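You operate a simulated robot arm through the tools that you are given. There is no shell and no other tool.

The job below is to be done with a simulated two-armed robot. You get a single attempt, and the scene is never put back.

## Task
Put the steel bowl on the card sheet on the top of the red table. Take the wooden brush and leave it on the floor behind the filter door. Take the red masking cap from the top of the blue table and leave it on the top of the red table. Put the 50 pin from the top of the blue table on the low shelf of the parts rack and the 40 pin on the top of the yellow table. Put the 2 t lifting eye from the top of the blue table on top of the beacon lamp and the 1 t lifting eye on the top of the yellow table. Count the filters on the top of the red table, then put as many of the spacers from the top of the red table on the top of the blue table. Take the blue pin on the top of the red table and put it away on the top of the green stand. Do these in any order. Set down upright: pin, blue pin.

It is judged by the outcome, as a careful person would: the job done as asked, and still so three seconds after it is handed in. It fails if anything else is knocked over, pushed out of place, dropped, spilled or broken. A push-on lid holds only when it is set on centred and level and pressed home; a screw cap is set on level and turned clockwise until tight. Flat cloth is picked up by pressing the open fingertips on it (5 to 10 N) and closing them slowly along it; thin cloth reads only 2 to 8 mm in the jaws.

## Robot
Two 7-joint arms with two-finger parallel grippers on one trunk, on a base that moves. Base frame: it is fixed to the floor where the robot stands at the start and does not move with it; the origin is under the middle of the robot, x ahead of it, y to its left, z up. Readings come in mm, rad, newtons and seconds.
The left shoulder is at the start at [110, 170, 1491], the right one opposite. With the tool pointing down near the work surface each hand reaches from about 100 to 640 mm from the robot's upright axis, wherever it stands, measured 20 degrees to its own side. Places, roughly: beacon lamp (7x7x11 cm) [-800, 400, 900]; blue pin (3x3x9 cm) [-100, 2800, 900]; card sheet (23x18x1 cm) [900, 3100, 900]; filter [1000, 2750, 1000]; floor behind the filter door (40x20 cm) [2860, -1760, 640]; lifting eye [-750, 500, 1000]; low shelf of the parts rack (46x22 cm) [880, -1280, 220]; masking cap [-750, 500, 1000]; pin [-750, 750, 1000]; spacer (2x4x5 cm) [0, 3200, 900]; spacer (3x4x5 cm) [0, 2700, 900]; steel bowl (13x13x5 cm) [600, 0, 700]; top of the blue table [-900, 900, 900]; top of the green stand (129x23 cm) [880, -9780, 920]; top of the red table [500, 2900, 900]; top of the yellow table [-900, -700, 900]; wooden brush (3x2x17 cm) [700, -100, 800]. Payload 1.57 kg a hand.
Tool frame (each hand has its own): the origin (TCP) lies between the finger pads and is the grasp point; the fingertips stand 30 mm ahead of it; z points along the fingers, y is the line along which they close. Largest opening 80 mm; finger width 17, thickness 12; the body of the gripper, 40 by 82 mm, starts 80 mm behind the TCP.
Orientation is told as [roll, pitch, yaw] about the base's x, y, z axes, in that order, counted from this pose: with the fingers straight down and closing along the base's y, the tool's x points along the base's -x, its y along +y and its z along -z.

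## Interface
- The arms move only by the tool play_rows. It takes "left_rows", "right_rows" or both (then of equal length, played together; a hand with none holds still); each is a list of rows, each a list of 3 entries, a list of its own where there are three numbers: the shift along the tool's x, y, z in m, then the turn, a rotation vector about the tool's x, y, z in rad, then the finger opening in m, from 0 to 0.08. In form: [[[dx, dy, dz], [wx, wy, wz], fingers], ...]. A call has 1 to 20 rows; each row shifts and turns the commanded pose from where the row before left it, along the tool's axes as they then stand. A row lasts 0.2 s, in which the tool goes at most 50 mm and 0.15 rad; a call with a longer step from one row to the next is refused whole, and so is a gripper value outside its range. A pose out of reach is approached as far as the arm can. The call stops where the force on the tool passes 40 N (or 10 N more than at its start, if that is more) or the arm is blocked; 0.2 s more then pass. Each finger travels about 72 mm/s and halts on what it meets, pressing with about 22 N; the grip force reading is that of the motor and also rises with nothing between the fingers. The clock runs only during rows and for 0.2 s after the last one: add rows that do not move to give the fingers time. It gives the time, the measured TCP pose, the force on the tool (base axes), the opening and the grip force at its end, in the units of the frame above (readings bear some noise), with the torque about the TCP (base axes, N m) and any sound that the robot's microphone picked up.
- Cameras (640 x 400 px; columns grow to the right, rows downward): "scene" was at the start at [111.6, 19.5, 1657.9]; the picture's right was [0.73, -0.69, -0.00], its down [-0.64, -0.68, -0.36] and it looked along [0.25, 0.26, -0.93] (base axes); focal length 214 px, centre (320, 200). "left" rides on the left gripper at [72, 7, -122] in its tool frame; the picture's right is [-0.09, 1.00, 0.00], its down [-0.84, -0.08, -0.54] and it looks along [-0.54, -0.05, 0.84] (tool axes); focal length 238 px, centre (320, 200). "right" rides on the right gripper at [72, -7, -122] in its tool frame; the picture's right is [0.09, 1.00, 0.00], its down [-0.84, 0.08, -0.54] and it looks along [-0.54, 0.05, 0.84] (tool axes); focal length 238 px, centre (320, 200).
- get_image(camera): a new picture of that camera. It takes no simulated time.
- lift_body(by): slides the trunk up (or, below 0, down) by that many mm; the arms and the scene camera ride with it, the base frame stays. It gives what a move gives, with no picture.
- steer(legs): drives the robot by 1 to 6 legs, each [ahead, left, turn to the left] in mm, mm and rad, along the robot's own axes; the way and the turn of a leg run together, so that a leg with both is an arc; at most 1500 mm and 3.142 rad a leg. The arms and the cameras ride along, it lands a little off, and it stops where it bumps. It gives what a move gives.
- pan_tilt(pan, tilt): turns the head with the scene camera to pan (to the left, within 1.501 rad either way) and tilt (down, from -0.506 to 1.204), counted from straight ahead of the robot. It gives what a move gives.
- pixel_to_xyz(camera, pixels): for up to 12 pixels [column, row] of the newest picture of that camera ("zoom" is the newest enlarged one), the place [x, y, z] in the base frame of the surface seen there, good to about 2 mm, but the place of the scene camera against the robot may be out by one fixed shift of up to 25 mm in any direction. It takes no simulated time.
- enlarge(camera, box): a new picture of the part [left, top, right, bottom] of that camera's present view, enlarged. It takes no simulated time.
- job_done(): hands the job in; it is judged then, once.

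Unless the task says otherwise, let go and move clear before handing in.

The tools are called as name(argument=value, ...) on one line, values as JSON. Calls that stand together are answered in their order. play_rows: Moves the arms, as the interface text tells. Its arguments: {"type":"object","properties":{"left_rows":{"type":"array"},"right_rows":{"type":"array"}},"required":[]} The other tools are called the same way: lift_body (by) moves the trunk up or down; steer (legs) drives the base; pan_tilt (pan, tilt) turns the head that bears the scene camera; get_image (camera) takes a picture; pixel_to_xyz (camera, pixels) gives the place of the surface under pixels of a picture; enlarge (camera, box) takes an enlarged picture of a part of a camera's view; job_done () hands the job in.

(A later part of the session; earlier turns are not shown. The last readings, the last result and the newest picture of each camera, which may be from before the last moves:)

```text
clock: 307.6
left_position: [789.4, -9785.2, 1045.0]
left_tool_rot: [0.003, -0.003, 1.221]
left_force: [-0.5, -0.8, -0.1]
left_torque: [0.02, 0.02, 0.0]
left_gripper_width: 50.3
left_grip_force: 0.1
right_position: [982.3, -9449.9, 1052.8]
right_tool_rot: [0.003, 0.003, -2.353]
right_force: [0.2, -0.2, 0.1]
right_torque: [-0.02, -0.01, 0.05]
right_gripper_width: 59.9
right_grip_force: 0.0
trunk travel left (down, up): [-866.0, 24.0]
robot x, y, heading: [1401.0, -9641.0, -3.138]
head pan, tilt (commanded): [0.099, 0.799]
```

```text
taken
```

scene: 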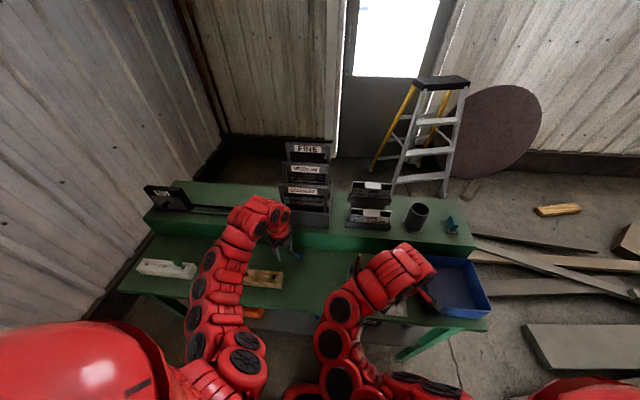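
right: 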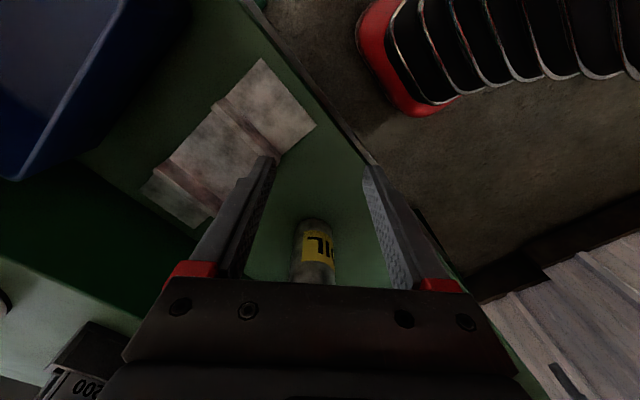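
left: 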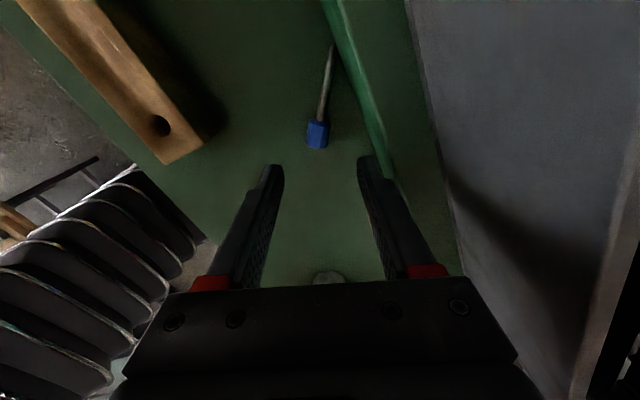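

Before descending I'll check the holder box's extents near the hand.

enlarge(camera="scene", box=[240, 130, 360, 270])

pixel_to_xyz(camera="scene", pixels=[[300, 190], [320, 192], [325, 200], [325, 215], [326, 228], [300, 215], [318, 205], [330, 190], [345, 240], [300, 170]])

pixel_to_xyz(camera="left", pixels=[[440, 100], [430, 60], [470, 220], [520, 150], [370, 130], [345, 60], [335, 20], [410, 130], [317, 132], [321, 122], [327, 90], [332, 50]])

```text
2.86 times, centred on (300, 200) of scene
```

zoom: 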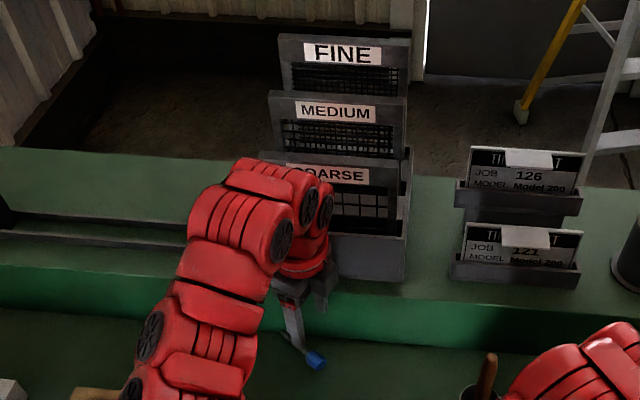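

```text
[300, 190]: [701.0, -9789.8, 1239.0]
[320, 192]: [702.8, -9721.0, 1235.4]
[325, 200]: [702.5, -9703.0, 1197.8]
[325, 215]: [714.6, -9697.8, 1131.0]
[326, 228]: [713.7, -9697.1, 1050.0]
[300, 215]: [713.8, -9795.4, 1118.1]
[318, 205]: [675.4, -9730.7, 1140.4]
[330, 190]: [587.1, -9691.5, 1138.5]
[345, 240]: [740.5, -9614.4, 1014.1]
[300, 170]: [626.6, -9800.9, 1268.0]
```

```text
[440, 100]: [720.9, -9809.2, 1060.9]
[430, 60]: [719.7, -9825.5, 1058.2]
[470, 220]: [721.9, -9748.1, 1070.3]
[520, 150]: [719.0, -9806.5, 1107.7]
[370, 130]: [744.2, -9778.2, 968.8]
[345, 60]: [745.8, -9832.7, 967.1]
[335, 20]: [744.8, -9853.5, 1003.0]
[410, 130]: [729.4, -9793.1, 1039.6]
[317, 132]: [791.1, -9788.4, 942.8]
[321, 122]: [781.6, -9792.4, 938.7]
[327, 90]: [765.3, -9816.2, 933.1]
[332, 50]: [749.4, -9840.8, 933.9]
```

The box face is at x≈720 and the back wall at x≈745, so clearances are small. I'll tilt the tool a little forward so the wrist leans away from the box, then descend onto the head.

play_rows(left_rows=[[[0, 0, 0], [-0.075, 0, 0], 0.05], [[0, 0, 0], [-0.075, 0, 0], 0.05], [[-0.0042, -0.0056, 0.025], [0, 0, 0], 0.05], [[0, -0.0056, 0.025], [0, 0, 0], 0.05], [[0, -0.0045, 0.02], [0, 0, 0], 0.05], [[0, 0, 0], [0, 0, 0], 0.05]])

get_image(camera="left")

```text
clock: 309.0
left_position: [794.9, -9781.8, 975.4]
left_tool_rot: [0.152, -0.004, 1.22]
left_force: [-0.6, 0.1, 0.1]
left_torque: [-0.03, 0.05, 0.0]
left_gripper_width: 50.2
left_grip_force: 0.0
right_position: [980.9, -9450.4, 1052.6]
right_tool_rot: [0.005, 0.004, -2.356]
right_force: [-0.6, 0.0, 0.9]
right_torque: [0.01, 0.01, 0.0]
right_gripper_width: 59.9
right_grip_force: 0.1
trunk travel left (down, up): [-866.0, 24.0]
robot x, y, heading: [1397.0, -9638.5, -3.141]
head pan, tilt (commanded): [0.099, 0.799]
```

```text
taken
```

left: 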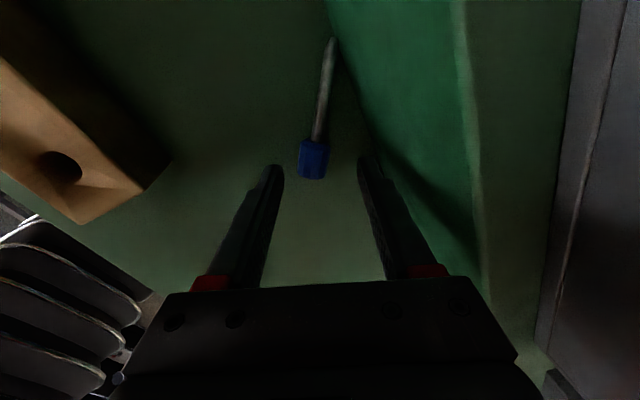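

The head is between the fingertips. I'll go down the last 18 mm and close.

play_rows(left_rows=[[[0, -0.0015, 0.01], [0, 0, 0], 0.05], [[0, -0.0012, 0.008], [0, 0, 0], 0.05], [[0, 0, 0], [0, 0, 0], 0.05], [[0, 0, 0], [0, 0, 0], 0.04], [[0, 0, 0], [0, 0, 0], 0.03], [[0, 0, 0], [0, 0, 0], 0.02], [[0, 0, 0], [0, 0, 0], 0.0], [[0, 0, 0], [0, 0, 0], 0.0], [[0, 0, 0], [0, 0, 0], 0.0]])

get_image(camera="left")

```text
clock: 311.0
left_position: [796.7, -9783.5, 956.7]
left_tool_rot: [0.152, -0.002, 1.221]
left_force: [-0.3, 0.6, -0.2]
left_torque: [0.03, 0.02, 0.0]
left_gripper_width: 20.2
left_grip_force: 22.0
right_position: [982.0, -9449.0, 1052.8]
right_tool_rot: [0.007, 0.003, -2.356]
right_force: [0.1, -0.8, 0.2]
right_torque: [-0.01, 0.02, 0.02]
right_gripper_width: 60.1
right_grip_force: 0.0
trunk travel left (down, up): [-866.0, 24.0]
robot x, y, heading: [1398.7, -9638.2, -3.143]
head pan, tilt (commanded): [0.099, 0.799]
```

```text
taken
```

left: 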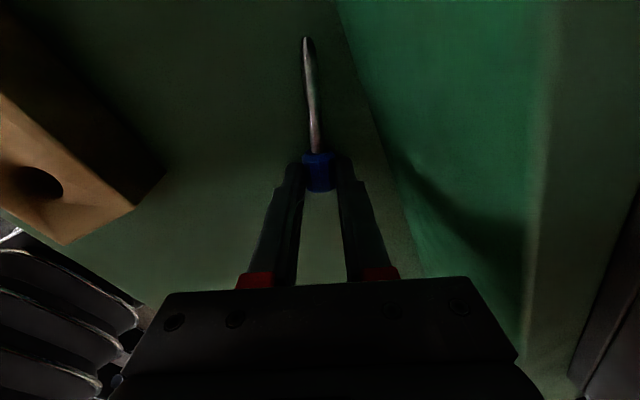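

The pin is squared up and gripped by its head (20.2 mm). I'll lift it up and away from the wall.

play_rows(left_rows=[[[0, 0.0015, -0.01], [0, 0, 0], 0.0], [[0, 0.0015, -0.01], [0, 0, 0], 0.0], [[0, -0.012, -0.02], [0, 0, 0], 0.0], [[0, -0.015, -0.02], [0, 0, 0], 0.0], [[0, -0.02, -0.015], [0, 0, 0], 0.0], [[0, -0.02, -0.015], [0, 0, 0], 0.0], [[0, -0.02, -0.01], [0, 0, 0], 0.0], [[0, 0, 0], [0, 0, 0], 0.0]])

get_image(camera="left")

```text
clock: 312.8
left_position: [890.7, -9816.5, 1043.1]
left_tool_rot: [0.151, -0.006, 1.222]
left_force: [0.4, -0.8, -0.5]
left_torque: [-0.02, -0.01, -0.01]
left_gripper_width: 20.1
left_grip_force: 22.0
right_position: [980.5, -9450.6, 1053.2]
right_tool_rot: [0.003, 0.004, -2.355]
right_force: [-0.5, 0.1, 0.1]
right_torque: [-0.01, 0.03, -0.01]
right_gripper_width: 60.0
right_grip_force: 0.0
trunk travel left (down, up): [-866.0, 24.0]
robot x, y, heading: [1398.1, -9639.7, -3.141]
head pan, tilt (commanded): [0.099, 0.799]
```

```text
taken
```

left: 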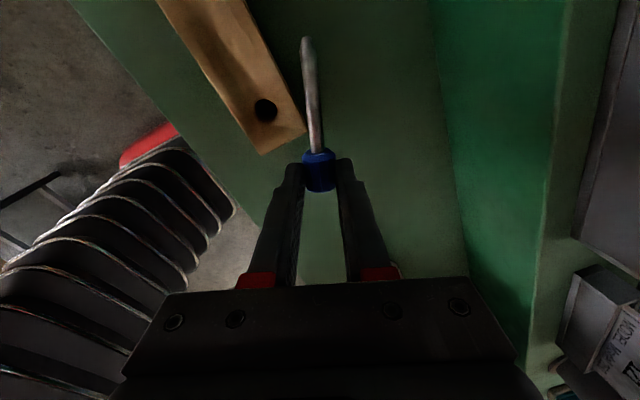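

Now I'll level the tool and turn it so the pin's head points straight ahead.

play_rows(left_rows=[[[0, 0, 0], [0.075, 0, 0], 0.0], [[0, 0, 0], [0.075, 0, 0], 0.0], [[0, 0, 0], [0, 0, -0.1477], 0.0], [[0, 0, 0], [0, 0, -0.1477], 0.0], [[0, 0, 0], [0, 0, -0.1477], 0.0], [[0, 0, 0], [0, 0, -0.1477], 0.0], [[0, 0, 0], [0, 0, -0.1477], 0.0], [[0, 0, 0], [0, 0, -0.1477], 0.0], [[0, 0, 0], [0, 0, -0.1477], 0.0], [[0, 0, 0], [0, 0, -0.1477], 0.0], [[0, 0, 0], [0, 0, -0.1477], 0.0], [[0, 0, 0], [0, 0, -0.1477], 0.0], [[0, 0, 0], [0, 0, -0.1477], 0.0], [[0, 0, 0], [0, 0, -0.1477], 0.0], [[0, 0, 0], [0, 0, -0.1477], 0.0], [[0, 0, 0], [0, 0, 0], 0.0]])

```text
clock: 316.2
left_position: [889.0, -9815.4, 1042.5]
left_tool_rot: [-0.004, 0.001, -3.141]
left_force: [-0.5, -0.2, -0.3]
left_torque: [-0.02, 0.0, 0.0]
left_gripper_width: 19.9
left_grip_force: 22.5
right_position: [982.2, -9449.6, 1052.3]
right_tool_rot: [0.003, 0.005, -2.354]
right_force: [1.2, 0.0, 0.2]
right_torque: [0.0, 0.01, -0.03]
right_gripper_width: 60.1
right_grip_force: 0.0
trunk travel left (down, up): [-866.0, 24.0]
robot x, y, heading: [1400.2, -9640.1, -3.138]
head pan, tilt (commanded): [0.099, 0.799]
```

The head points ahead now. I'll back the robot 250 mm for room, extend the hand a little, and pitch the tool level so the pin stands upright in the grip.

steer(legs=[[-250, 0, 0]])

play_rows(left_rows=[[[-0.03, 0, 0], [0, 0, 0], 0.0], [[-0.03, 0, 0], [0, 0, 0], 0.0], [[-0.03, 0, 0], [0, 0, 0], 0.0], [[0, 0, 0], [0, -0.1428, 0], 0.0], [[0, 0, 0], [0, -0.1428, 0], 0.0], [[0, 0, 0], [0, -0.1428, 0], 0.0], [[0, 0, 0], [0, -0.1428, 0], 0.0], [[0, 0, 0], [0, -0.1428, 0], 0.0], [[0, 0, 0], [0, -0.1428, 0], 0.0], [[0, 0, 0], [0, -0.1428, 0], 0.0], [[0, 0, 0], [0, -0.1428, 0], 0.0], [[0, 0, 0], [0, -0.1428, 0], 0.0], [[0, 0, 0], [0, -0.1428, 0], 0.0], [[0, 0, 0], [0, -0.1428, 0], 0.0], [[0, 0, 0], [0, 0, 0], 0.0]])

get_image(camera="left")

get_image(camera="scene")

```text
clock: 318.0
left_position: [1138.9, -9815.7, 1041.5]
left_tool_rot: [-0.005, 0.002, -3.14]
left_force: [-0.2, 0.0, -0.5]
left_torque: [-0.04, -0.01, -0.01]
left_gripper_width: 20.2
left_grip_force: 21.7
right_position: [1230.7, -9449.9, 1051.5]
right_tool_rot: [0.004, 0.003, -2.352]
right_force: [-0.3, -0.3, -0.1]
right_torque: [0.01, 0.01, 0.01]
right_gripper_width: 59.9
right_grip_force: 0.0
trunk travel left (down, up): [-866.0, 24.0]
robot x, y, heading: [1648.4, -9636.0, -3.136]
head pan, tilt (commanded): [0.099, 0.799]
```

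```text
clock: 321.2
left_position: [1050.2, -9816.0, 1042.2]
left_tool_rot: [-1.807, -1.569, -1.331]
left_force: [0.2, 0.0, -0.9]
left_torque: [-0.01, -0.02, 0.02]
left_gripper_width: 20.0
left_grip_force: 22.0
right_position: [1231.5, -9451.0, 1052.8]
right_tool_rot: [0.003, 0.003, -2.353]
right_force: [-0.2, -0.9, 1.1]
right_torque: [-0.01, 0.01, -0.04]
right_gripper_width: 60.1
right_grip_force: 0.2
trunk travel left (down, up): [-866.0, 24.0]
robot x, y, heading: [1652.3, -9638.1, -3.14]
head pan, tilt (commanded): [0.099, 0.799]
```

```text
taken
```

left: 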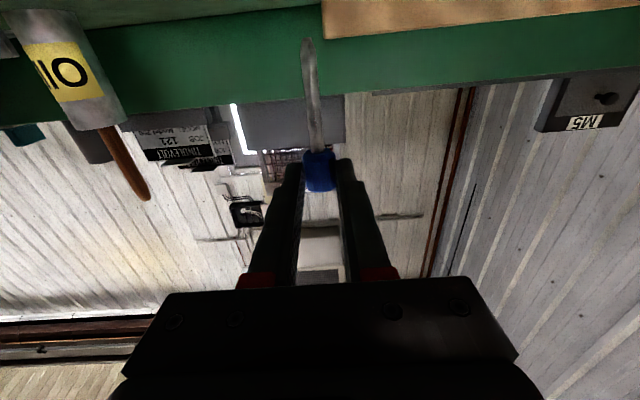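

```text
taken
```

scene: 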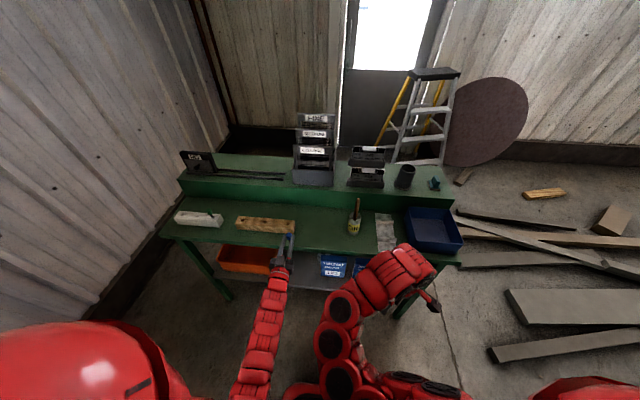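

The pin is held upright, stem down, in the level tool. I'll measure its verticality by points along the stem.

pixel_to_xyz(camera="left", pixels=[[316, 140], [315, 125], [313, 110], [312, 95], [310, 80], [309, 65], [307, 50], [307, 42], [320, 170], [312, 170], [328, 170]])

enlarge(camera="left", box=[270, 20, 370, 200])

enlarge(camera="scene", box=[250, 215, 340, 275])

```text
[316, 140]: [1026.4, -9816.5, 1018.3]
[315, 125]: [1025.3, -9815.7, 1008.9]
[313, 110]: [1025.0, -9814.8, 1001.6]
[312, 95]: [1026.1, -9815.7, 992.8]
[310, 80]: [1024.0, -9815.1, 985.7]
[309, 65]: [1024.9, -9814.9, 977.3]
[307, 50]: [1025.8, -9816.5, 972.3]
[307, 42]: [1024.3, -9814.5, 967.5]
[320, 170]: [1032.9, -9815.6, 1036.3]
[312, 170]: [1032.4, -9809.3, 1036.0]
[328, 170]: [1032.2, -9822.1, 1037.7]
```

```text
2.22 times, centred on (320, 110) of left
```

zoom: 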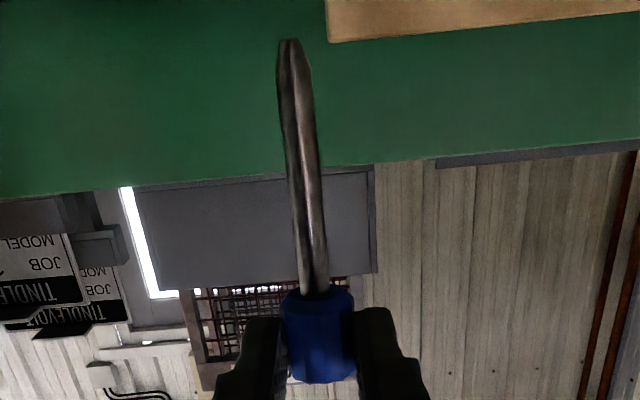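

```text
6.67 times, centred on (295, 245) of scene
```

zoom: 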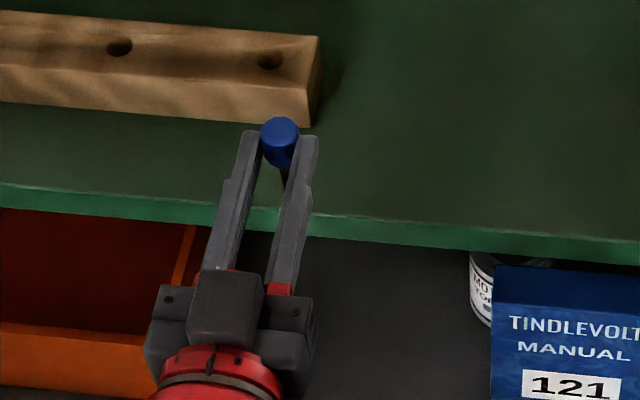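

The pin is vertical within about 1° and its tip is at z≈966, clear of the stand. I'll drive it over the free patch: right 111 mm, then ahead 121 mm.

steer(legs=[[0, -111, 0], [121, 0, 0]])

get_image(camera="left")

get_image(camera="scene")

```text
clock: 323.2
left_position: [931.2, -9704.9, 1040.8]
left_tool_rot: [-1.521, -1.567, -1.622]
left_force: [0.0, -0.8, -0.2]
left_torque: [-0.01, -0.02, 0.0]
left_gripper_width: 19.9
left_grip_force: 21.4
right_position: [1113.7, -9339.8, 1051.8]
right_tool_rot: [0.004, 0.002, -2.354]
right_force: [-0.7, 0.1, 0.1]
right_torque: [-0.02, 0.0, 0.02]
right_gripper_width: 59.9
right_grip_force: 0.0
trunk travel left (down, up): [-866.0, 24.0]
robot x, y, heading: [1528.1, -9530.6, -3.144]
head pan, tilt (commanded): [0.099, 0.799]
```

```text
taken
```

left: 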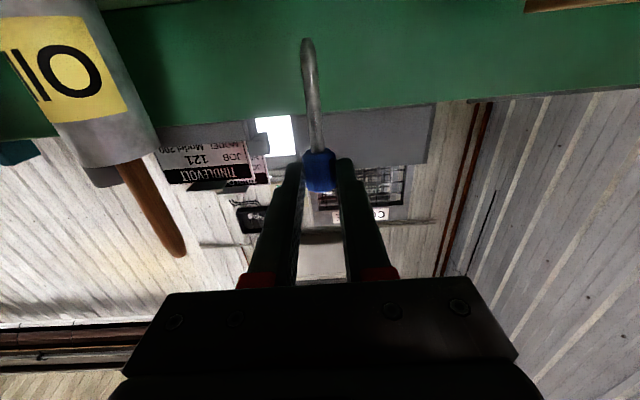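

```text
taken
```

scene: 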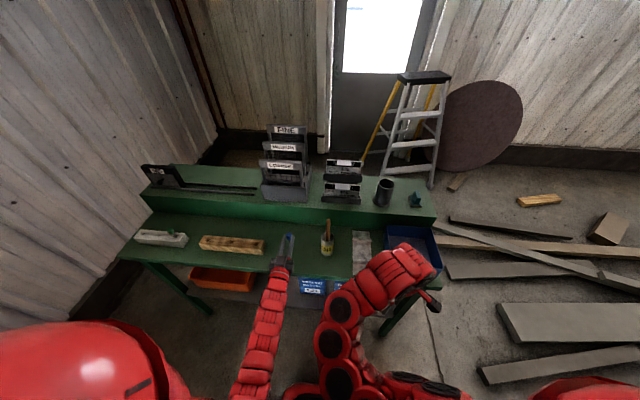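

Positioned over the free patch. I'll lower the pin 38 mm, then in tiny steps to contact.

play_rows(left_rows=[[[0.01, 0, 0], [0, 0, 0], 0.0], [[0.01, 0, 0], [0, 0, 0], 0.0], [[0.01, 0, 0], [0, 0, 0], 0.0], [[0.008, 0, 0], [0, 0, 0], 0.0], [[0, 0, 0], [0, 0, 0], 0.0]])

pixel_to_xyz(camera="left", pixels=[[315, 130], [307, 48], [320, 170]])

```text
clock: 324.4
left_position: [930.0, -9706.0, 1003.3]
left_tool_rot: [-1.435, -1.567, -1.708]
left_force: [-0.7, 0.8, -0.6]
left_torque: [0.02, 0.02, 0.0]
left_gripper_width: 19.9
left_grip_force: 22.3
right_position: [1112.7, -9340.4, 1051.2]
right_tool_rot: [0.003, 0.004, -2.357]
right_force: [0.6, -0.7, 0.1]
right_torque: [-0.03, 0.0, 0.0]
right_gripper_width: 60.1
right_grip_force: 0.1
trunk travel left (down, up): [-866.0, 24.0]
robot x, y, heading: [1530.7, -9530.6, -3.14]
head pan, tilt (commanded): [0.099, 0.799]
```

```text
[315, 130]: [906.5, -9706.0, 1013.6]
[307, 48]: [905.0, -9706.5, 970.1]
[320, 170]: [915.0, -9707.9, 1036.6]
```

play_rows(left_rows=[[[0.0015, 0, 0], [0, 0, 0], 0.0], [[0.0015, 0, 0], [0, 0, 0], 0.0], [[0.0015, 0, 0], [0, 0, 0], 0.0], [[0, 0, 0], [0, 0, 0], 0.0]])

```text
clock: 325.4
left_position: [930.7, -9705.9, 999.4]
left_tool_rot: [-1.28, -1.567, -1.864]
left_force: [-0.4, 0.3, -1.3]
left_torque: [-0.01, -0.04, 0.0]
left_gripper_width: 20.1
left_grip_force: 21.9
right_position: [1112.6, -9339.6, 1052.1]
right_tool_rot: [0.004, 0.003, -2.355]
right_force: [1.1, 0.2, 0.9]
right_torque: [-0.02, -0.03, 0.0]
right_gripper_width: 59.8
right_grip_force: 0.0
trunk travel left (down, up): [-866.0, 24.0]
robot x, y, heading: [1527.5, -9526.2, -3.141]
head pan, tilt (commanded): [0.099, 0.799]
```

play_rows(left_rows=[[[0.001, 0, 0], [0, 0, 0], 0.0], [[0.001, 0, 0], [0, 0, 0], 0.0], [[0, 0, 0], [0, 0, 0], 0.0]])

enlarge(camera="left", box=[270, 0, 370, 200])

```text
clock: 326.2
left_position: [930.5, -9704.7, 998.4]
left_tool_rot: [-1.321, -1.566, -1.824]
left_force: [-1.1, 0.6, 0.2]
left_torque: [-0.04, 0.02, 0.03]
left_gripper_width: 19.8
left_grip_force: 22.2
right_position: [1113.6, -9339.5, 1052.4]
right_tool_rot: [0.004, 0.003, -2.356]
right_force: [0.1, -0.5, 0.1]
right_torque: [0.0, 0.01, 0.01]
right_gripper_width: 59.9
right_grip_force: 0.1
trunk travel left (down, up): [-866.0, 24.0]
robot x, y, heading: [1532.5, -9523.3, -3.138]
head pan, tilt (commanded): [0.099, 0.799]
```

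```text
2.00 times, centred on (320, 100) of left
```

zoom: 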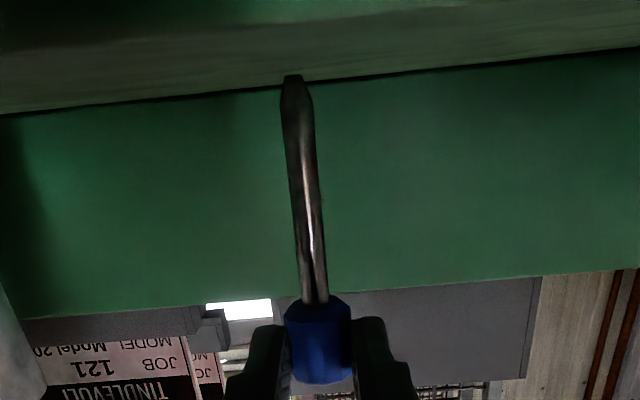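

Not touching yet. I'll go on by 1 mm steps.

play_rows(left_rows=[[[0.001, 0, 0], [0, 0, 0], 0.0], [[0.001, 0, 0], [0, 0, 0], 0.0], [[0, 0, 0], [0, 0, 0], 0.0]])

```text
clock: 327.0
left_position: [929.5, -9704.6, 996.7]
left_tool_rot: [-1.271, -1.569, -1.872]
left_force: [-0.6, 0.0, -0.1]
left_torque: [0.01, -0.01, -0.04]
left_gripper_width: 19.9
left_grip_force: 21.7
right_position: [1113.6, -9340.3, 1052.8]
right_tool_rot: [0.003, 0.002, -2.354]
right_force: [-0.6, 0.1, -0.5]
right_torque: [0.01, 0.0, 0.01]
right_gripper_width: 60.1
right_grip_force: 0.1
trunk travel left (down, up): [-866.0, 24.0]
robot x, y, heading: [1533.1, -9528.3, -3.14]
head pan, tilt (commanded): [0.099, 0.799]
```

play_rows(left_rows=[[[0.001, 0, 0], [0, 0, 0], 0.0], [[0.0005, 0, 0], [0, 0, 0], 0.0], [[0, 0, 0], [0, 0, 0], 0.0]])

```text
clock: 327.8
left_position: [930.2, -9705.1, 995.9]
left_tool_rot: [-2.316, -1.566, -0.828]
left_force: [-4.1, -0.1, 12.1]
left_torque: [-0.03, 0.69, 0.01]
left_gripper_width: 20.1
left_grip_force: 21.9
right_position: [1114.2, -9339.2, 1053.2]
right_tool_rot: [0.004, 0.004, -2.357]
right_force: [-0.1, -0.5, 1.1]
right_torque: [-0.01, 0.01, 0.02]
right_gripper_width: 59.9
right_grip_force: 0.0
trunk travel left (down, up): [-866.0, 24.0]
robot x, y, heading: [1533.1, -9527.3, -3.142]
head pan, tilt (commanded): [0.099, 0.799]
```

Contact (12 N, with some side load). I'll ease 0.5 mm to lessen it and read again.

play_rows(left_rows=[[[-0.0005, 0, 0], [0, 0, 0], 0.0], [[0, 0, 0], [0, 0, 0], 0.0]])

enlarge(camera="left", box=[270, 0, 370, 200])

enlarge(camera="scene", box=[250, 205, 330, 275])

```text
clock: 328.4
left_position: [931.2, -9705.0, 996.4]
left_tool_rot: [-2.022, -1.565, -1.121]
left_force: [-4.6, -0.3, 15.2]
left_torque: [-0.05, 0.76, 0.04]
left_gripper_width: 19.8
left_grip_force: 22.2
right_position: [1114.4, -9339.9, 1054.0]
right_tool_rot: [0.003, 0.004, -2.356]
right_force: [0.7, -0.5, -0.5]
right_torque: [0.0, -0.01, -0.01]
right_gripper_width: 60.0
right_grip_force: 0.0
trunk travel left (down, up): [-866.0, 24.0]
robot x, y, heading: [1532.0, -9526.8, -3.139]
head pan, tilt (commanded): [0.099, 0.799]
```

```text
2.00 times, centred on (320, 100) of left
```

zoom: 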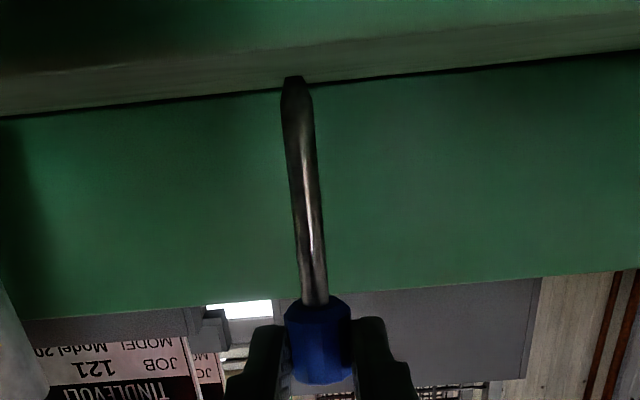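

```text
5.71 times, centred on (290, 240) of scene
```

zoom: 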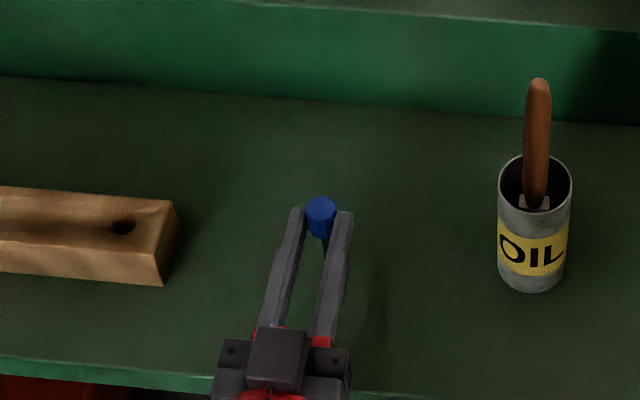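

play_rows(left_rows=[[[-0.0008, 0, 0], [0, 0, 0], 0.0], [[0, 0, 0], [0, 0, 0], 0.0], [[0, 0, 0], [0, 0, 0], 0.0]])

```text
clock: 329.2
left_position: [932.0, -9705.5, 995.5]
left_tool_rot: [-1.649, -1.568, -1.493]
left_force: [-1.9, 0.7, 12.1]
left_torque: [0.06, 0.51, 0.01]
left_gripper_width: 19.8
left_grip_force: 22.2
right_position: [1115.1, -9339.4, 1052.3]
right_tool_rot: [0.003, 0.004, -2.356]
right_force: [-0.3, -0.4, -0.1]
right_torque: [0.0, 0.03, 0.02]
right_gripper_width: 60.0
right_grip_force: 0.1
trunk travel left (down, up): [-866.0, 24.0]
robot x, y, heading: [1529.6, -9526.2, -3.138]
head pan, tilt (commanded): [0.099, 0.799]
```

play_rows(left_rows=[[[-0.0008, 0, 0], [0, 0, 0], 0.0], [[0, 0, 0], [0, 0, 0], 0.0], [[0, 0, 0], [0, 0, 0], 0.0]])

```text
clock: 330.0
left_position: [930.9, -9704.7, 995.9]
left_tool_rot: [-1.324, -1.568, -1.818]
left_force: [1.6, 0.7, 9.1]
left_torque: [0.02, 0.18, -0.03]
left_gripper_width: 20.3
left_grip_force: 21.9
right_position: [1114.0, -9339.6, 1052.5]
right_tool_rot: [0.004, 0.004, -2.355]
right_force: [-0.3, 0.0, -0.8]
right_torque: [0.0, 0.0, 0.0]
right_gripper_width: 60.2
right_grip_force: 0.1
trunk travel left (down, up): [-866.0, 24.0]
robot x, y, heading: [1531.9, -9530.4, -3.141]
head pan, tilt (commanded): [0.099, 0.799]
```

Now 9 N with almost no side load. I'll verify the pin's verticality once more.

get_image(camera="left")

pixel_to_xyz(camera="left", pixels=[[316, 140], [315, 125], [313, 110], [312, 95], [310, 80], [309, 65], [307, 52], [307, 44], [316, 135], [311, 88]])

```text
taken
```

left: 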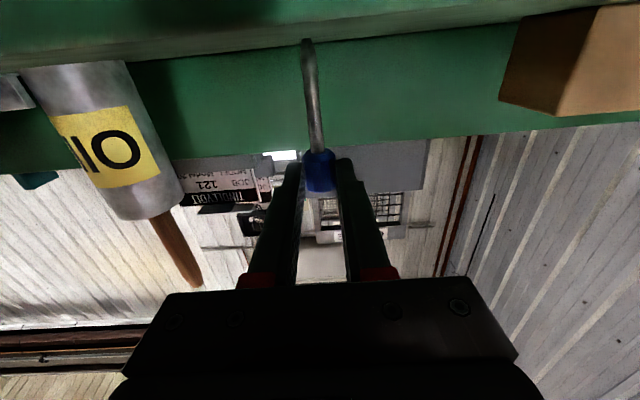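

```text
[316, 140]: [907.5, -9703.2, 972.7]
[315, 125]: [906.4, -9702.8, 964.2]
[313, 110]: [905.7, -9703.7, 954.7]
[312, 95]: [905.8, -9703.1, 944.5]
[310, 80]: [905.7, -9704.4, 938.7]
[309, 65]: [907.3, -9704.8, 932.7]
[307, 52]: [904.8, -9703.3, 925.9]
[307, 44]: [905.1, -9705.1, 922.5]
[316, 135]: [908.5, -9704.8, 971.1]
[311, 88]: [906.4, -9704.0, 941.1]
```

The pin is vertical. I'll release by opening wide at once.

play_rows(left_rows=[[[0, 0, 0], [0, 0, 0], 0.08], [[0, 0, 0], [0, 0, 0], 0.08], [[0, 0, 0], [0, 0, 0], 0.08]])

get_image(camera="left")

```text
clock: 330.8
left_position: [929.7, -9705.3, 996.5]
left_tool_rot: [-1.194, -1.566, -1.948]
left_force: [0.3, -0.4, 0.0]
left_torque: [-0.02, 0.01, -0.03]
left_gripper_width: 80.0
left_grip_force: 0.1
right_position: [1113.4, -9339.3, 1051.0]
right_tool_rot: [0.004, 0.004, -2.357]
right_force: [-0.5, -0.3, 0.1]
right_torque: [0.0, 0.01, 0.03]
right_gripper_width: 59.7
right_grip_force: 0.1
trunk travel left (down, up): [-866.0, 24.0]
robot x, y, heading: [1531.5, -9527.4, -3.144]
head pan, tilt (commanded): [0.099, 0.799]
```

```text
taken
```

left: 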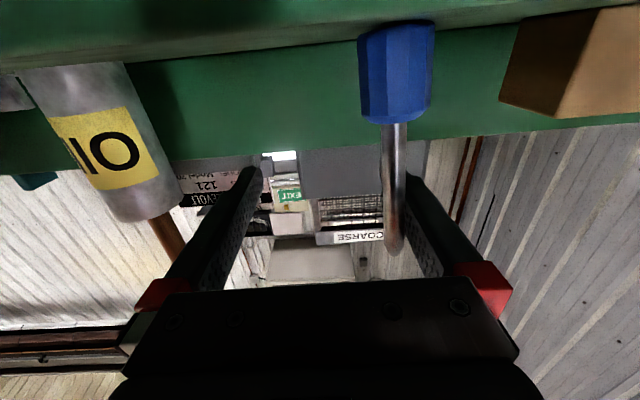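

Unexpectedly the view (upside down) shows the pin with its head near the surface and its tip upward, much closer to the camera. I'll measure where it is now.

pixel_to_xyz(camera="left", pixels=[[395, 40], [395, 70], [395, 100], [393, 130], [393, 170], [394, 210], [395, 240], [370, 70], [425, 70]])

enlarge(camera="scene", box=[230, 195, 350, 285])

```text
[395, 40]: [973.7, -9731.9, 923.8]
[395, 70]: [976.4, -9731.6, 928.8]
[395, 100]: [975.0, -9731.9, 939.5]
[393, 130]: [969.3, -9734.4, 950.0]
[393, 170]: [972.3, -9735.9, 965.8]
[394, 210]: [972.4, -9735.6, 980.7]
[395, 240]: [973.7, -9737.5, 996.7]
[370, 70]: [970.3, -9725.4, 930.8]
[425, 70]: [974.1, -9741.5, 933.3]
```

```text
4.44 times, centred on (290, 240) of scene
```

zoom: 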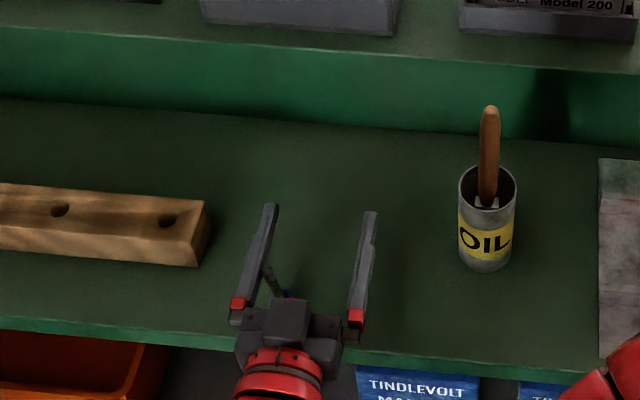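

The pin now stands on its head at about (966,-9733), near the edge. I'll wait two rows without moving to see whether it is at rest.

play_rows(left_rows=[[[0, 0, 0], [0, 0, 0], 0.08]])

get_image(camera="left")

pixel_to_xyz(camera="left", pixels=[[395, 40], [395, 70], [395, 100], [393, 130], [393, 170], [394, 210], [395, 240]])

```text
clock: 331.2
left_position: [930.6, -9704.2, 995.4]
left_tool_rot: [-1.352, -1.568, -1.79]
left_force: [-0.7, 0.1, 0.3]
left_torque: [0.0, -0.04, 0.01]
left_gripper_width: 80.1
left_grip_force: 0.1
right_position: [1113.4, -9340.9, 1052.4]
right_tool_rot: [0.003, 0.004, -2.356]
right_force: [-0.5, -0.6, -0.2]
right_torque: [0.02, 0.04, -0.01]
right_gripper_width: 60.1
right_grip_force: 0.0
trunk travel left (down, up): [-866.0, 24.0]
robot x, y, heading: [1534.7, -9531.1, -3.138]
head pan, tilt (commanded): [0.099, 0.799]
```

```text
taken
```

left: 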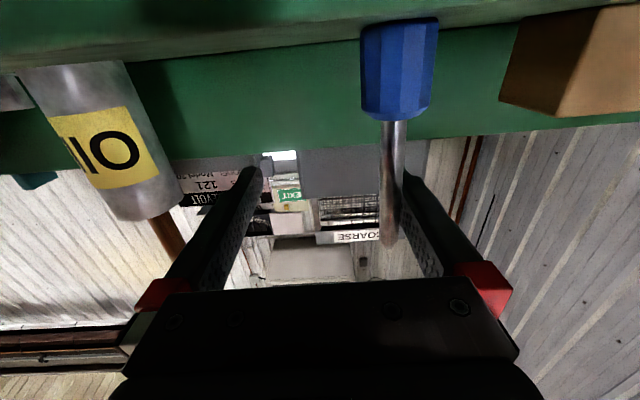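

```text
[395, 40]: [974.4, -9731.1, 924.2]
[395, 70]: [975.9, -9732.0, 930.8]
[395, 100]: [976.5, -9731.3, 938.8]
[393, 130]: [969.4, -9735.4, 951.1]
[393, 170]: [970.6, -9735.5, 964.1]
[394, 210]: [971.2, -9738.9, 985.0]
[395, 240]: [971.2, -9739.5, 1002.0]
```

It rests stably on its head. I'll grip it by the stem with the level tool and flip it by rolling the wrist. First I'll centre the open fingers on the stem and come down to z≈962.

play_rows(left_rows=[[[0, 0.008, 0], [0, 0, 0], 0.08], [[0, 0.008, 0], [0, 0, 0], 0.08], [[0, 0.008, 0], [0, 0, 0], 0.08], [[0, 0.007, 0], [0, 0, 0], 0.08], [[0, 0, -0.012], [0, 0, 0], 0.08], [[0, 0, -0.012], [0, 0, 0], 0.08], [[0, 0, -0.012], [0, 0, 0], 0.08], [[0, 0, 0], [0, 0, 0], 0.08]])

get_image(camera="left")

```text
clock: 333.0
left_position: [966.4, -9735.5, 995.7]
left_tool_rot: [-1.329, -1.566, -1.816]
left_force: [-0.2, 0.1, -0.3]
left_torque: [0.01, 0.02, 0.02]
left_gripper_width: 79.6
left_grip_force: 0.1
right_position: [1112.6, -9339.1, 1051.5]
right_tool_rot: [0.004, 0.002, -2.357]
right_force: [-0.1, 0.2, 0.3]
right_torque: [-0.02, -0.04, 0.01]
right_gripper_width: 59.7
right_grip_force: 0.0
trunk travel left (down, up): [-866.0, 24.0]
robot x, y, heading: [1529.9, -9532.0, -3.139]
head pan, tilt (commanded): [0.099, 0.799]
```

```text
taken
```

left: 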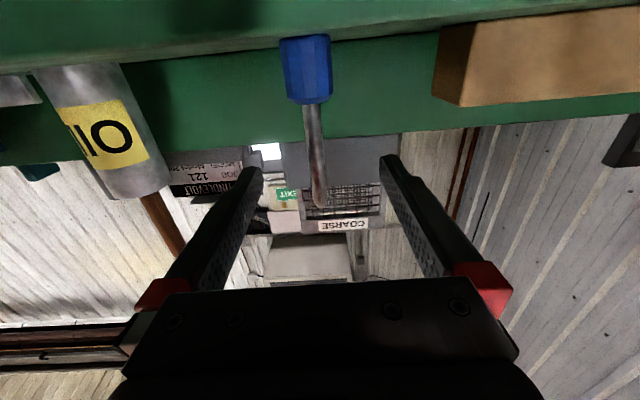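

The pin is centred and vertical (upside down) between the fingers. I'll lower to z≈962 and close on the stem.

play_rows(left_rows=[[[0.012, 0, 0], [0, 0, 0], 0.08], [[0.012, 0, 0], [0, 0, 0], 0.08], [[0.01, 0, 0], [0, 0, 0], 0.08], [[0, 0, 0], [0, 0, 0], 0.06], [[0, 0, 0], [0, 0, 0], 0.04], [[0, 0, 0], [0, 0, 0], 0.02], [[0, 0, 0], [0, 0, 0], 0.0], [[0, 0, 0], [0, 0, 0], 0.0]])

get_image(camera="left")

```text
clock: 334.8
left_position: [964.6, -9736.0, 961.1]
left_tool_rot: [-1.348, -1.567, -1.795]
left_force: [-0.5, -0.7, -0.3]
left_torque: [0.01, 0.0, -0.02]
left_gripper_width: 7.5
left_grip_force: 21.6
right_position: [1112.8, -9340.1, 1052.9]
right_tool_rot: [0.003, 0.005, -2.356]
right_force: [0.3, 0.5, -0.2]
right_torque: [0.0, 0.01, 0.0]
right_gripper_width: 59.9
right_grip_force: 0.0
trunk travel left (down, up): [-866.0, 24.0]
robot x, y, heading: [1531.2, -9526.0, -3.143]
head pan, tilt (commanded): [0.099, 0.799]
```

```text
taken
```

left: 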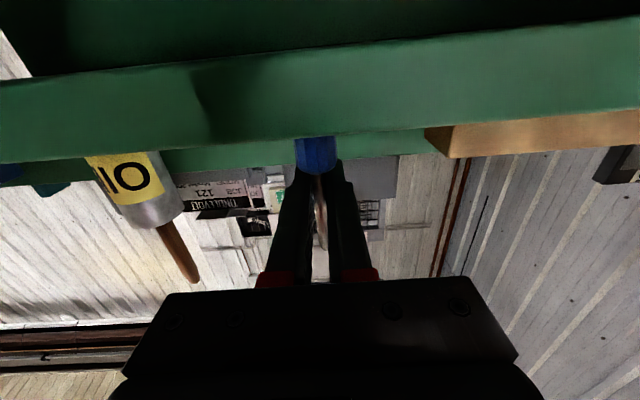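

The stem is gripped (7.5 mm). I'll lift it 70 mm and roll the wrist half a turn.

play_rows(left_rows=[[[-0.01, 0, 0], [0, 0, 0], 0.0], [[-0.02, 0, 0], [0, 0, 0], 0.0], [[-0.02, 0, 0], [0, 0, 0], 0.0], [[-0.02, 0, 0], [0, 0, 0], 0.0], [[0, 0, 0], [0, 0, 0.14], 0.0], [[0, 0, 0], [0, 0, 0.14], 0.0], [[0, 0, 0], [0, 0, 0.14], 0.0], [[0, 0, 0], [0, 0, 0.14], 0.0], [[0, 0, 0], [0, 0, 0.14], 0.0], [[0, 0, 0], [0, 0, 0.14], 0.0], [[0, 0, 0], [0, 0, 0.14], 0.0], [[0, 0, 0], [0, 0, 0.14], 0.0], [[0, 0, 0], [0, 0, 0.14], 0.0], [[0, 0, 0], [0, 0, 0.14], 0.0], [[0, 0, 0], [0, 0, 0.14], 0.0], [[0, 0, 0], [0, 0, 0], 0.0]])

```text
clock: 338.2
left_position: [966.7, -9736.5, 1032.2]
left_tool_rot: [1.568, -0.034, 1.57]
left_force: [0.5, -0.2, -0.1]
left_torque: [0.03, 0.0, -0.03]
left_gripper_width: 7.0
left_grip_force: 22.1
right_position: [1114.3, -9339.7, 1052.0]
right_tool_rot: [0.003, 0.003, -2.357]
right_force: [0.1, 0.5, -0.3]
right_torque: [-0.01, 0.0, 0.0]
right_gripper_width: 60.0
right_grip_force: 0.2
trunk travel left (down, up): [-866.0, 24.0]
robot x, y, heading: [1532.1, -9531.6, -3.14]
head pan, tilt (commanded): [0.099, 0.799]
```

The first quarter turn worked. I'll continue the other quarter.

play_rows(left_rows=[[[0, 0, 0], [0, 0, 0.1456], 0.0], [[0, 0, 0], [0, 0, 0.1456], 0.0], [[0, 0, 0], [0, 0, 0.1456], 0.0], [[0, 0, 0], [0, 0, 0.1456], 0.0], [[0, 0, 0], [0, 0, 0.1456], 0.0], [[0, 0, 0], [0, 0, 0.1456], 0.0], [[0, 0, 0], [0, 0, 0.1456], 0.0], [[0, 0, 0], [0, 0, 0.1456], 0.0], [[0, 0, 0], [0, 0, 0.1456], 0.0], [[0, 0, 0], [0, 0, 0.1456], 0.0], [[0, 0, 0], [0, 0, 0.1456], 0.0], [[0, 0, 0], [0, 0, 0], 0.0]])

get_image(camera="left")

get_image(camera="scene")

```text
clock: 340.8
left_position: [966.5, -9736.1, 1030.4]
left_tool_rot: [1.179, 1.566, 1.177]
left_force: [0.1, -0.2, -0.5]
left_torque: [0.0, -0.01, -0.01]
left_gripper_width: 7.3
left_grip_force: 22.0
right_position: [1113.2, -9340.5, 1052.0]
right_tool_rot: [0.003, 0.003, -2.356]
right_force: [0.4, -0.8, 0.5]
right_torque: [0.0, 0.01, 0.0]
right_gripper_width: 60.1
right_grip_force: 0.0
trunk travel left (down, up): [-866.0, 24.0]
robot x, y, heading: [1534.0, -9526.7, -3.138]
head pan, tilt (commanded): [0.099, 0.799]
```

```text
taken
```

left: 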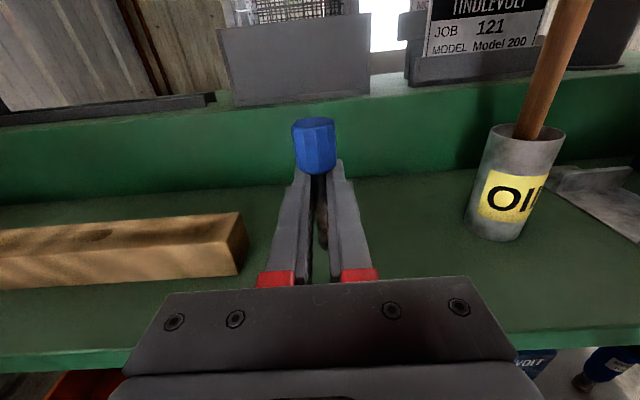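

```text
taken
```

scene: 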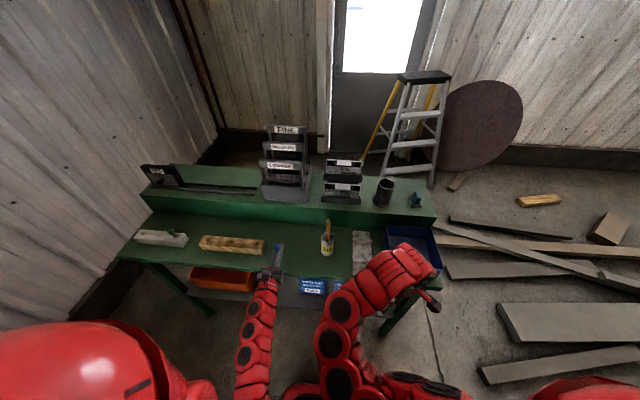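

The pin is now head-up in the grip with the camera on top. I'll move it to the middle of the free patch and lower it to just above the surface.

play_rows(left_rows=[[[0, 0.01, 0.02], [0, 0, 0], 0.0], [[0, 0.01, 0.02], [0, 0, 0], 0.0], [[0, 0.01, 0.02], [0, 0, 0], 0.0], [[-0.015, 0, 0], [0, 0, 0], 0.0], [[-0.015, 0, 0], [0, 0, 0], 0.0], [[-0.015, 0, 0], [0, 0, 0], 0.0], [[-0.009, 0, 0], [0, 0, 0], 0.0], [[0, 0, 0], [0, 0, 0], 0.0]])

get_image(camera="left")

```text
clock: 342.6
left_position: [906.3, -9704.3, 977.5]
left_tool_rot: [1.528, 1.565, 1.524]
left_force: [-0.3, -0.4, -0.7]
left_torque: [0.05, 0.0, -0.03]
left_gripper_width: 7.4
left_grip_force: 21.8
right_position: [1113.7, -9339.7, 1052.4]
right_tool_rot: [0.005, 0.004, -2.356]
right_force: [0.4, 1.0, -0.2]
right_torque: [-0.01, -0.02, 0.01]
right_gripper_width: 59.8
right_grip_force: 0.1
trunk travel left (down, up): [-866.0, 24.0]
robot x, y, heading: [1531.1, -9532.1, -3.141]
head pan, tilt (commanded): [0.099, 0.799]
```

```text
taken
```

left: 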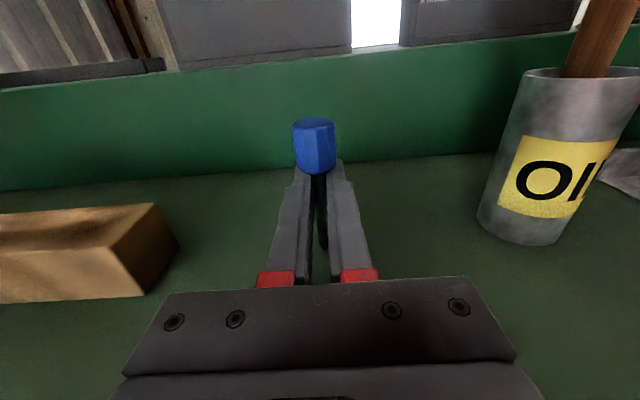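

Close above the surface now. I'll check the head's verticality and then lower in 1 mm steps.

pixel_to_xyz(camera="left", pixels=[[315, 128], [315, 140], [316, 150], [316, 160], [317, 168], [300, 145], [332, 145], [314, 119], [320, 210], [321, 235]])

play_rows(left_rows=[[[-0.002, 0, 0], [0, 0, 0], 0.0], [[-0.002, 0, 0], [0, 0, 0], 0.0], [[0, 0, 0], [0, 0, 0], 0.0]])

```text
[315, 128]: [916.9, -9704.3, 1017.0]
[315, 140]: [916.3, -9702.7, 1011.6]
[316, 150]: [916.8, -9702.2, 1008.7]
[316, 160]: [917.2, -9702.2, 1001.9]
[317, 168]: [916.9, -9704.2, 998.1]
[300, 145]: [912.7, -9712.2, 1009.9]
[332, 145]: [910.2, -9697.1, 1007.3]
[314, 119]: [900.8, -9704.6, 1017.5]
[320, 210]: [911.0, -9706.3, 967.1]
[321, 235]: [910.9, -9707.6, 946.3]
```

```text
clock: 343.4
left_position: [906.9, -9706.2, 973.0]
left_tool_rot: [1.315, 1.565, 1.314]
left_force: [0.3, -0.7, -0.5]
left_torque: [0.03, -0.05, 0.02]
left_gripper_width: 7.5
left_grip_force: 21.7
right_position: [1113.5, -9340.1, 1052.2]
right_tool_rot: [0.004, 0.005, -2.357]
right_force: [0.3, 0.2, 1.0]
right_torque: [0.01, 0.0, -0.02]
right_gripper_width: 60.1
right_grip_force: 0.1
trunk travel left (down, up): [-866.0, 24.0]
robot x, y, heading: [1530.8, -9528.2, -3.141]
head pan, tilt (commanded): [0.099, 0.799]
```

enlarge(camera="left", box=[270, 105, 370, 260])

pixel_to_xyz(camera="zoom", pixels=[[305, 60], [310, 100], [312, 140], [318, 200], [322, 240], [326, 280], [330, 320], [332, 350], [270, 100], [352, 100]])

```text
2.58 times, centred on (320, 182) of left
```

zoom: 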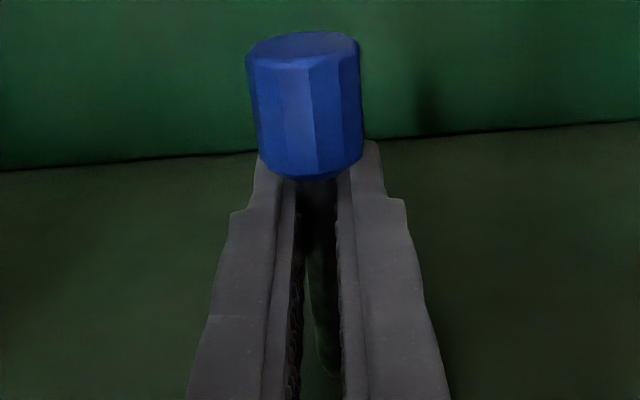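

```text
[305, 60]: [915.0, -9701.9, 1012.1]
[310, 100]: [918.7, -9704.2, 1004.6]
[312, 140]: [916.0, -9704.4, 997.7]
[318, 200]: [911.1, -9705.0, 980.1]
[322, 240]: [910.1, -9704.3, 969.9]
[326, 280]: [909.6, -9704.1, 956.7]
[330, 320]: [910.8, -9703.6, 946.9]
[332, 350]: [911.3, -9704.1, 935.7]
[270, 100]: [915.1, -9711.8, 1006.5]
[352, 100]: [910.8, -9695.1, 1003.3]
```

The pin is vertical in both directions. I'll lower to first contact.

play_rows(left_rows=[[[-0.0015, 0, 0], [0, 0, 0], 0.0], [[0, 0, 0], [0, 0, 0], 0.0], [[0, 0, 0], [0, 0, 0], 0.0]])

play_rows(left_rows=[[[-0.0007, 0, 0], [0, 0, 0], 0.0], [[0, 0, 0], [0, 0, 0], 0.0], [[0, 0, 0], [0, 0, 0], 0.0]])

```text
clock: 344.2
left_position: [906.5, -9704.8, 972.6]
left_tool_rot: [1.327, 1.566, 1.324]
left_force: [0.0, 0.3, 0.1]
left_torque: [0.02, 0.0, 0.0]
left_gripper_width: 7.4
left_grip_force: 21.6
right_position: [1113.1, -9339.8, 1053.7]
right_tool_rot: [0.002, 0.004, -2.357]
right_force: [0.3, 0.4, 0.4]
right_torque: [0.01, 0.04, 0.0]
right_gripper_width: 60.0
right_grip_force: 0.0
trunk travel left (down, up): [-866.0, 24.0]
robot x, y, heading: [1528.8, -9528.3, -3.139]
head pan, tilt (commanded): [0.099, 0.799]
```

```text
clock: 345.0
left_position: [907.0, -9705.4, 971.2]
left_tool_rot: [1.368, 1.565, 1.369]
left_force: [1.0, 0.2, -0.8]
left_torque: [-0.02, 0.03, 0.01]
left_gripper_width: 7.3
left_grip_force: 22.5
right_position: [1113.1, -9339.7, 1052.7]
right_tool_rot: [0.003, 0.004, -2.356]
right_force: [0.3, 0.7, 0.0]
right_torque: [0.0, 0.03, -0.01]
right_gripper_width: 60.0
right_grip_force: 0.1
trunk travel left (down, up): [-866.0, 24.0]
robot x, y, heading: [1531.9, -9526.8, -3.138]
head pan, tilt (commanded): [0.099, 0.799]
```

play_rows(left_rows=[[[-0.0007, 0, 0], [0, 0, 0], 0.0], [[0, 0, 0], [0, 0, 0], 0.0], [[0, 0, 0], [0, 0, 0], 0.0]])

play_rows(left_rows=[[[-0.0005, 0, 0], [0, 0, 0], 0.0], [[0, 0, 0], [0, 0, 0], 0.0], [[0, 0, 0], [0, 0, 0], 0.0]])

```text
clock: 345.8
left_position: [907.1, -9706.0, 970.2]
left_tool_rot: [1.353, 1.565, 1.35]
left_force: [0.5, 0.1, -1.1]
left_torque: [0.01, -0.01, 0.04]
left_gripper_width: 7.2
left_grip_force: 22.2
right_position: [1112.3, -9339.3, 1051.3]
right_tool_rot: [0.005, 0.005, -2.356]
right_force: [0.0, 0.4, 0.2]
right_torque: [0.02, 0.0, -0.01]
right_gripper_width: 59.9
right_grip_force: 0.0
trunk travel left (down, up): [-866.0, 24.0]
robot x, y, heading: [1528.3, -9527.8, -3.135]
head pan, tilt (commanded): [0.099, 0.799]
```

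```text
clock: 346.6
left_position: [905.1, -9705.6, 969.2]
left_tool_rot: [1.352, 1.566, 1.352]
left_force: [0.6, -0.1, -0.2]
left_torque: [0.02, 0.03, 0.01]
left_gripper_width: 7.2
left_grip_force: 21.8
right_position: [1112.8, -9339.5, 1052.7]
right_tool_rot: [0.003, 0.003, -2.358]
right_force: [-1.0, 0.5, 0.7]
right_torque: [0.01, -0.02, 0.02]
right_gripper_width: 60.2
right_grip_force: 0.0
trunk travel left (down, up): [-866.0, 24.0]
robot x, y, heading: [1532.2, -9530.8, -3.141]
head pan, tilt (commanded): [0.099, 0.799]
```

play_rows(left_rows=[[[-0.0005, 0, 0], [0, 0, 0], 0.0], [[0, 0, 0], [0, 0, 0], 0.0], [[0, 0, 0], [0, 0, 0], 0.0]])

play_rows(left_rows=[[[-0.0005, 0, 0], [0, 0, 0], 0.0], [[0, 0, 0], [0, 0, 0], 0.0], [[0, 0, 0], [0, 0, 0], 0.0]])

```text
clock: 347.4
left_position: [906.1, -9704.9, 968.4]
left_tool_rot: [1.345, 1.566, 1.344]
left_force: [0.5, 0.7, -0.5]
left_torque: [0.01, 0.01, 0.01]
left_gripper_width: 7.1
left_grip_force: 22.1
right_position: [1114.3, -9339.6, 1052.1]
right_tool_rot: [0.005, 0.004, -2.355]
right_force: [-0.4, -0.5, 0.4]
right_torque: [0.04, 0.01, -0.01]
right_gripper_width: 59.9
right_grip_force: 0.1
trunk travel left (down, up): [-866.0, 24.0]
robot x, y, heading: [1533.5, -9528.1, -3.141]
head pan, tilt (commanded): [0.099, 0.799]
```

```text
clock: 348.2
left_position: [906.7, -9706.9, 968.9]
left_tool_rot: [1.365, 1.565, 1.361]
left_force: [-0.1, 0.6, -1.0]
left_torque: [0.03, -0.03, 0.0]
left_gripper_width: 7.5
left_grip_force: 22.2
right_position: [1113.5, -9339.7, 1053.4]
right_tool_rot: [0.004, 0.002, -2.357]
right_force: [0.0, -0.6, 0.3]
right_torque: [-0.02, -0.02, 0.01]
right_gripper_width: 59.8
right_grip_force: 0.1
trunk travel left (down, up): [-866.0, 24.0]
robot x, y, heading: [1532.4, -9534.3, -3.135]
head pan, tilt (commanded): [0.099, 0.799]
```

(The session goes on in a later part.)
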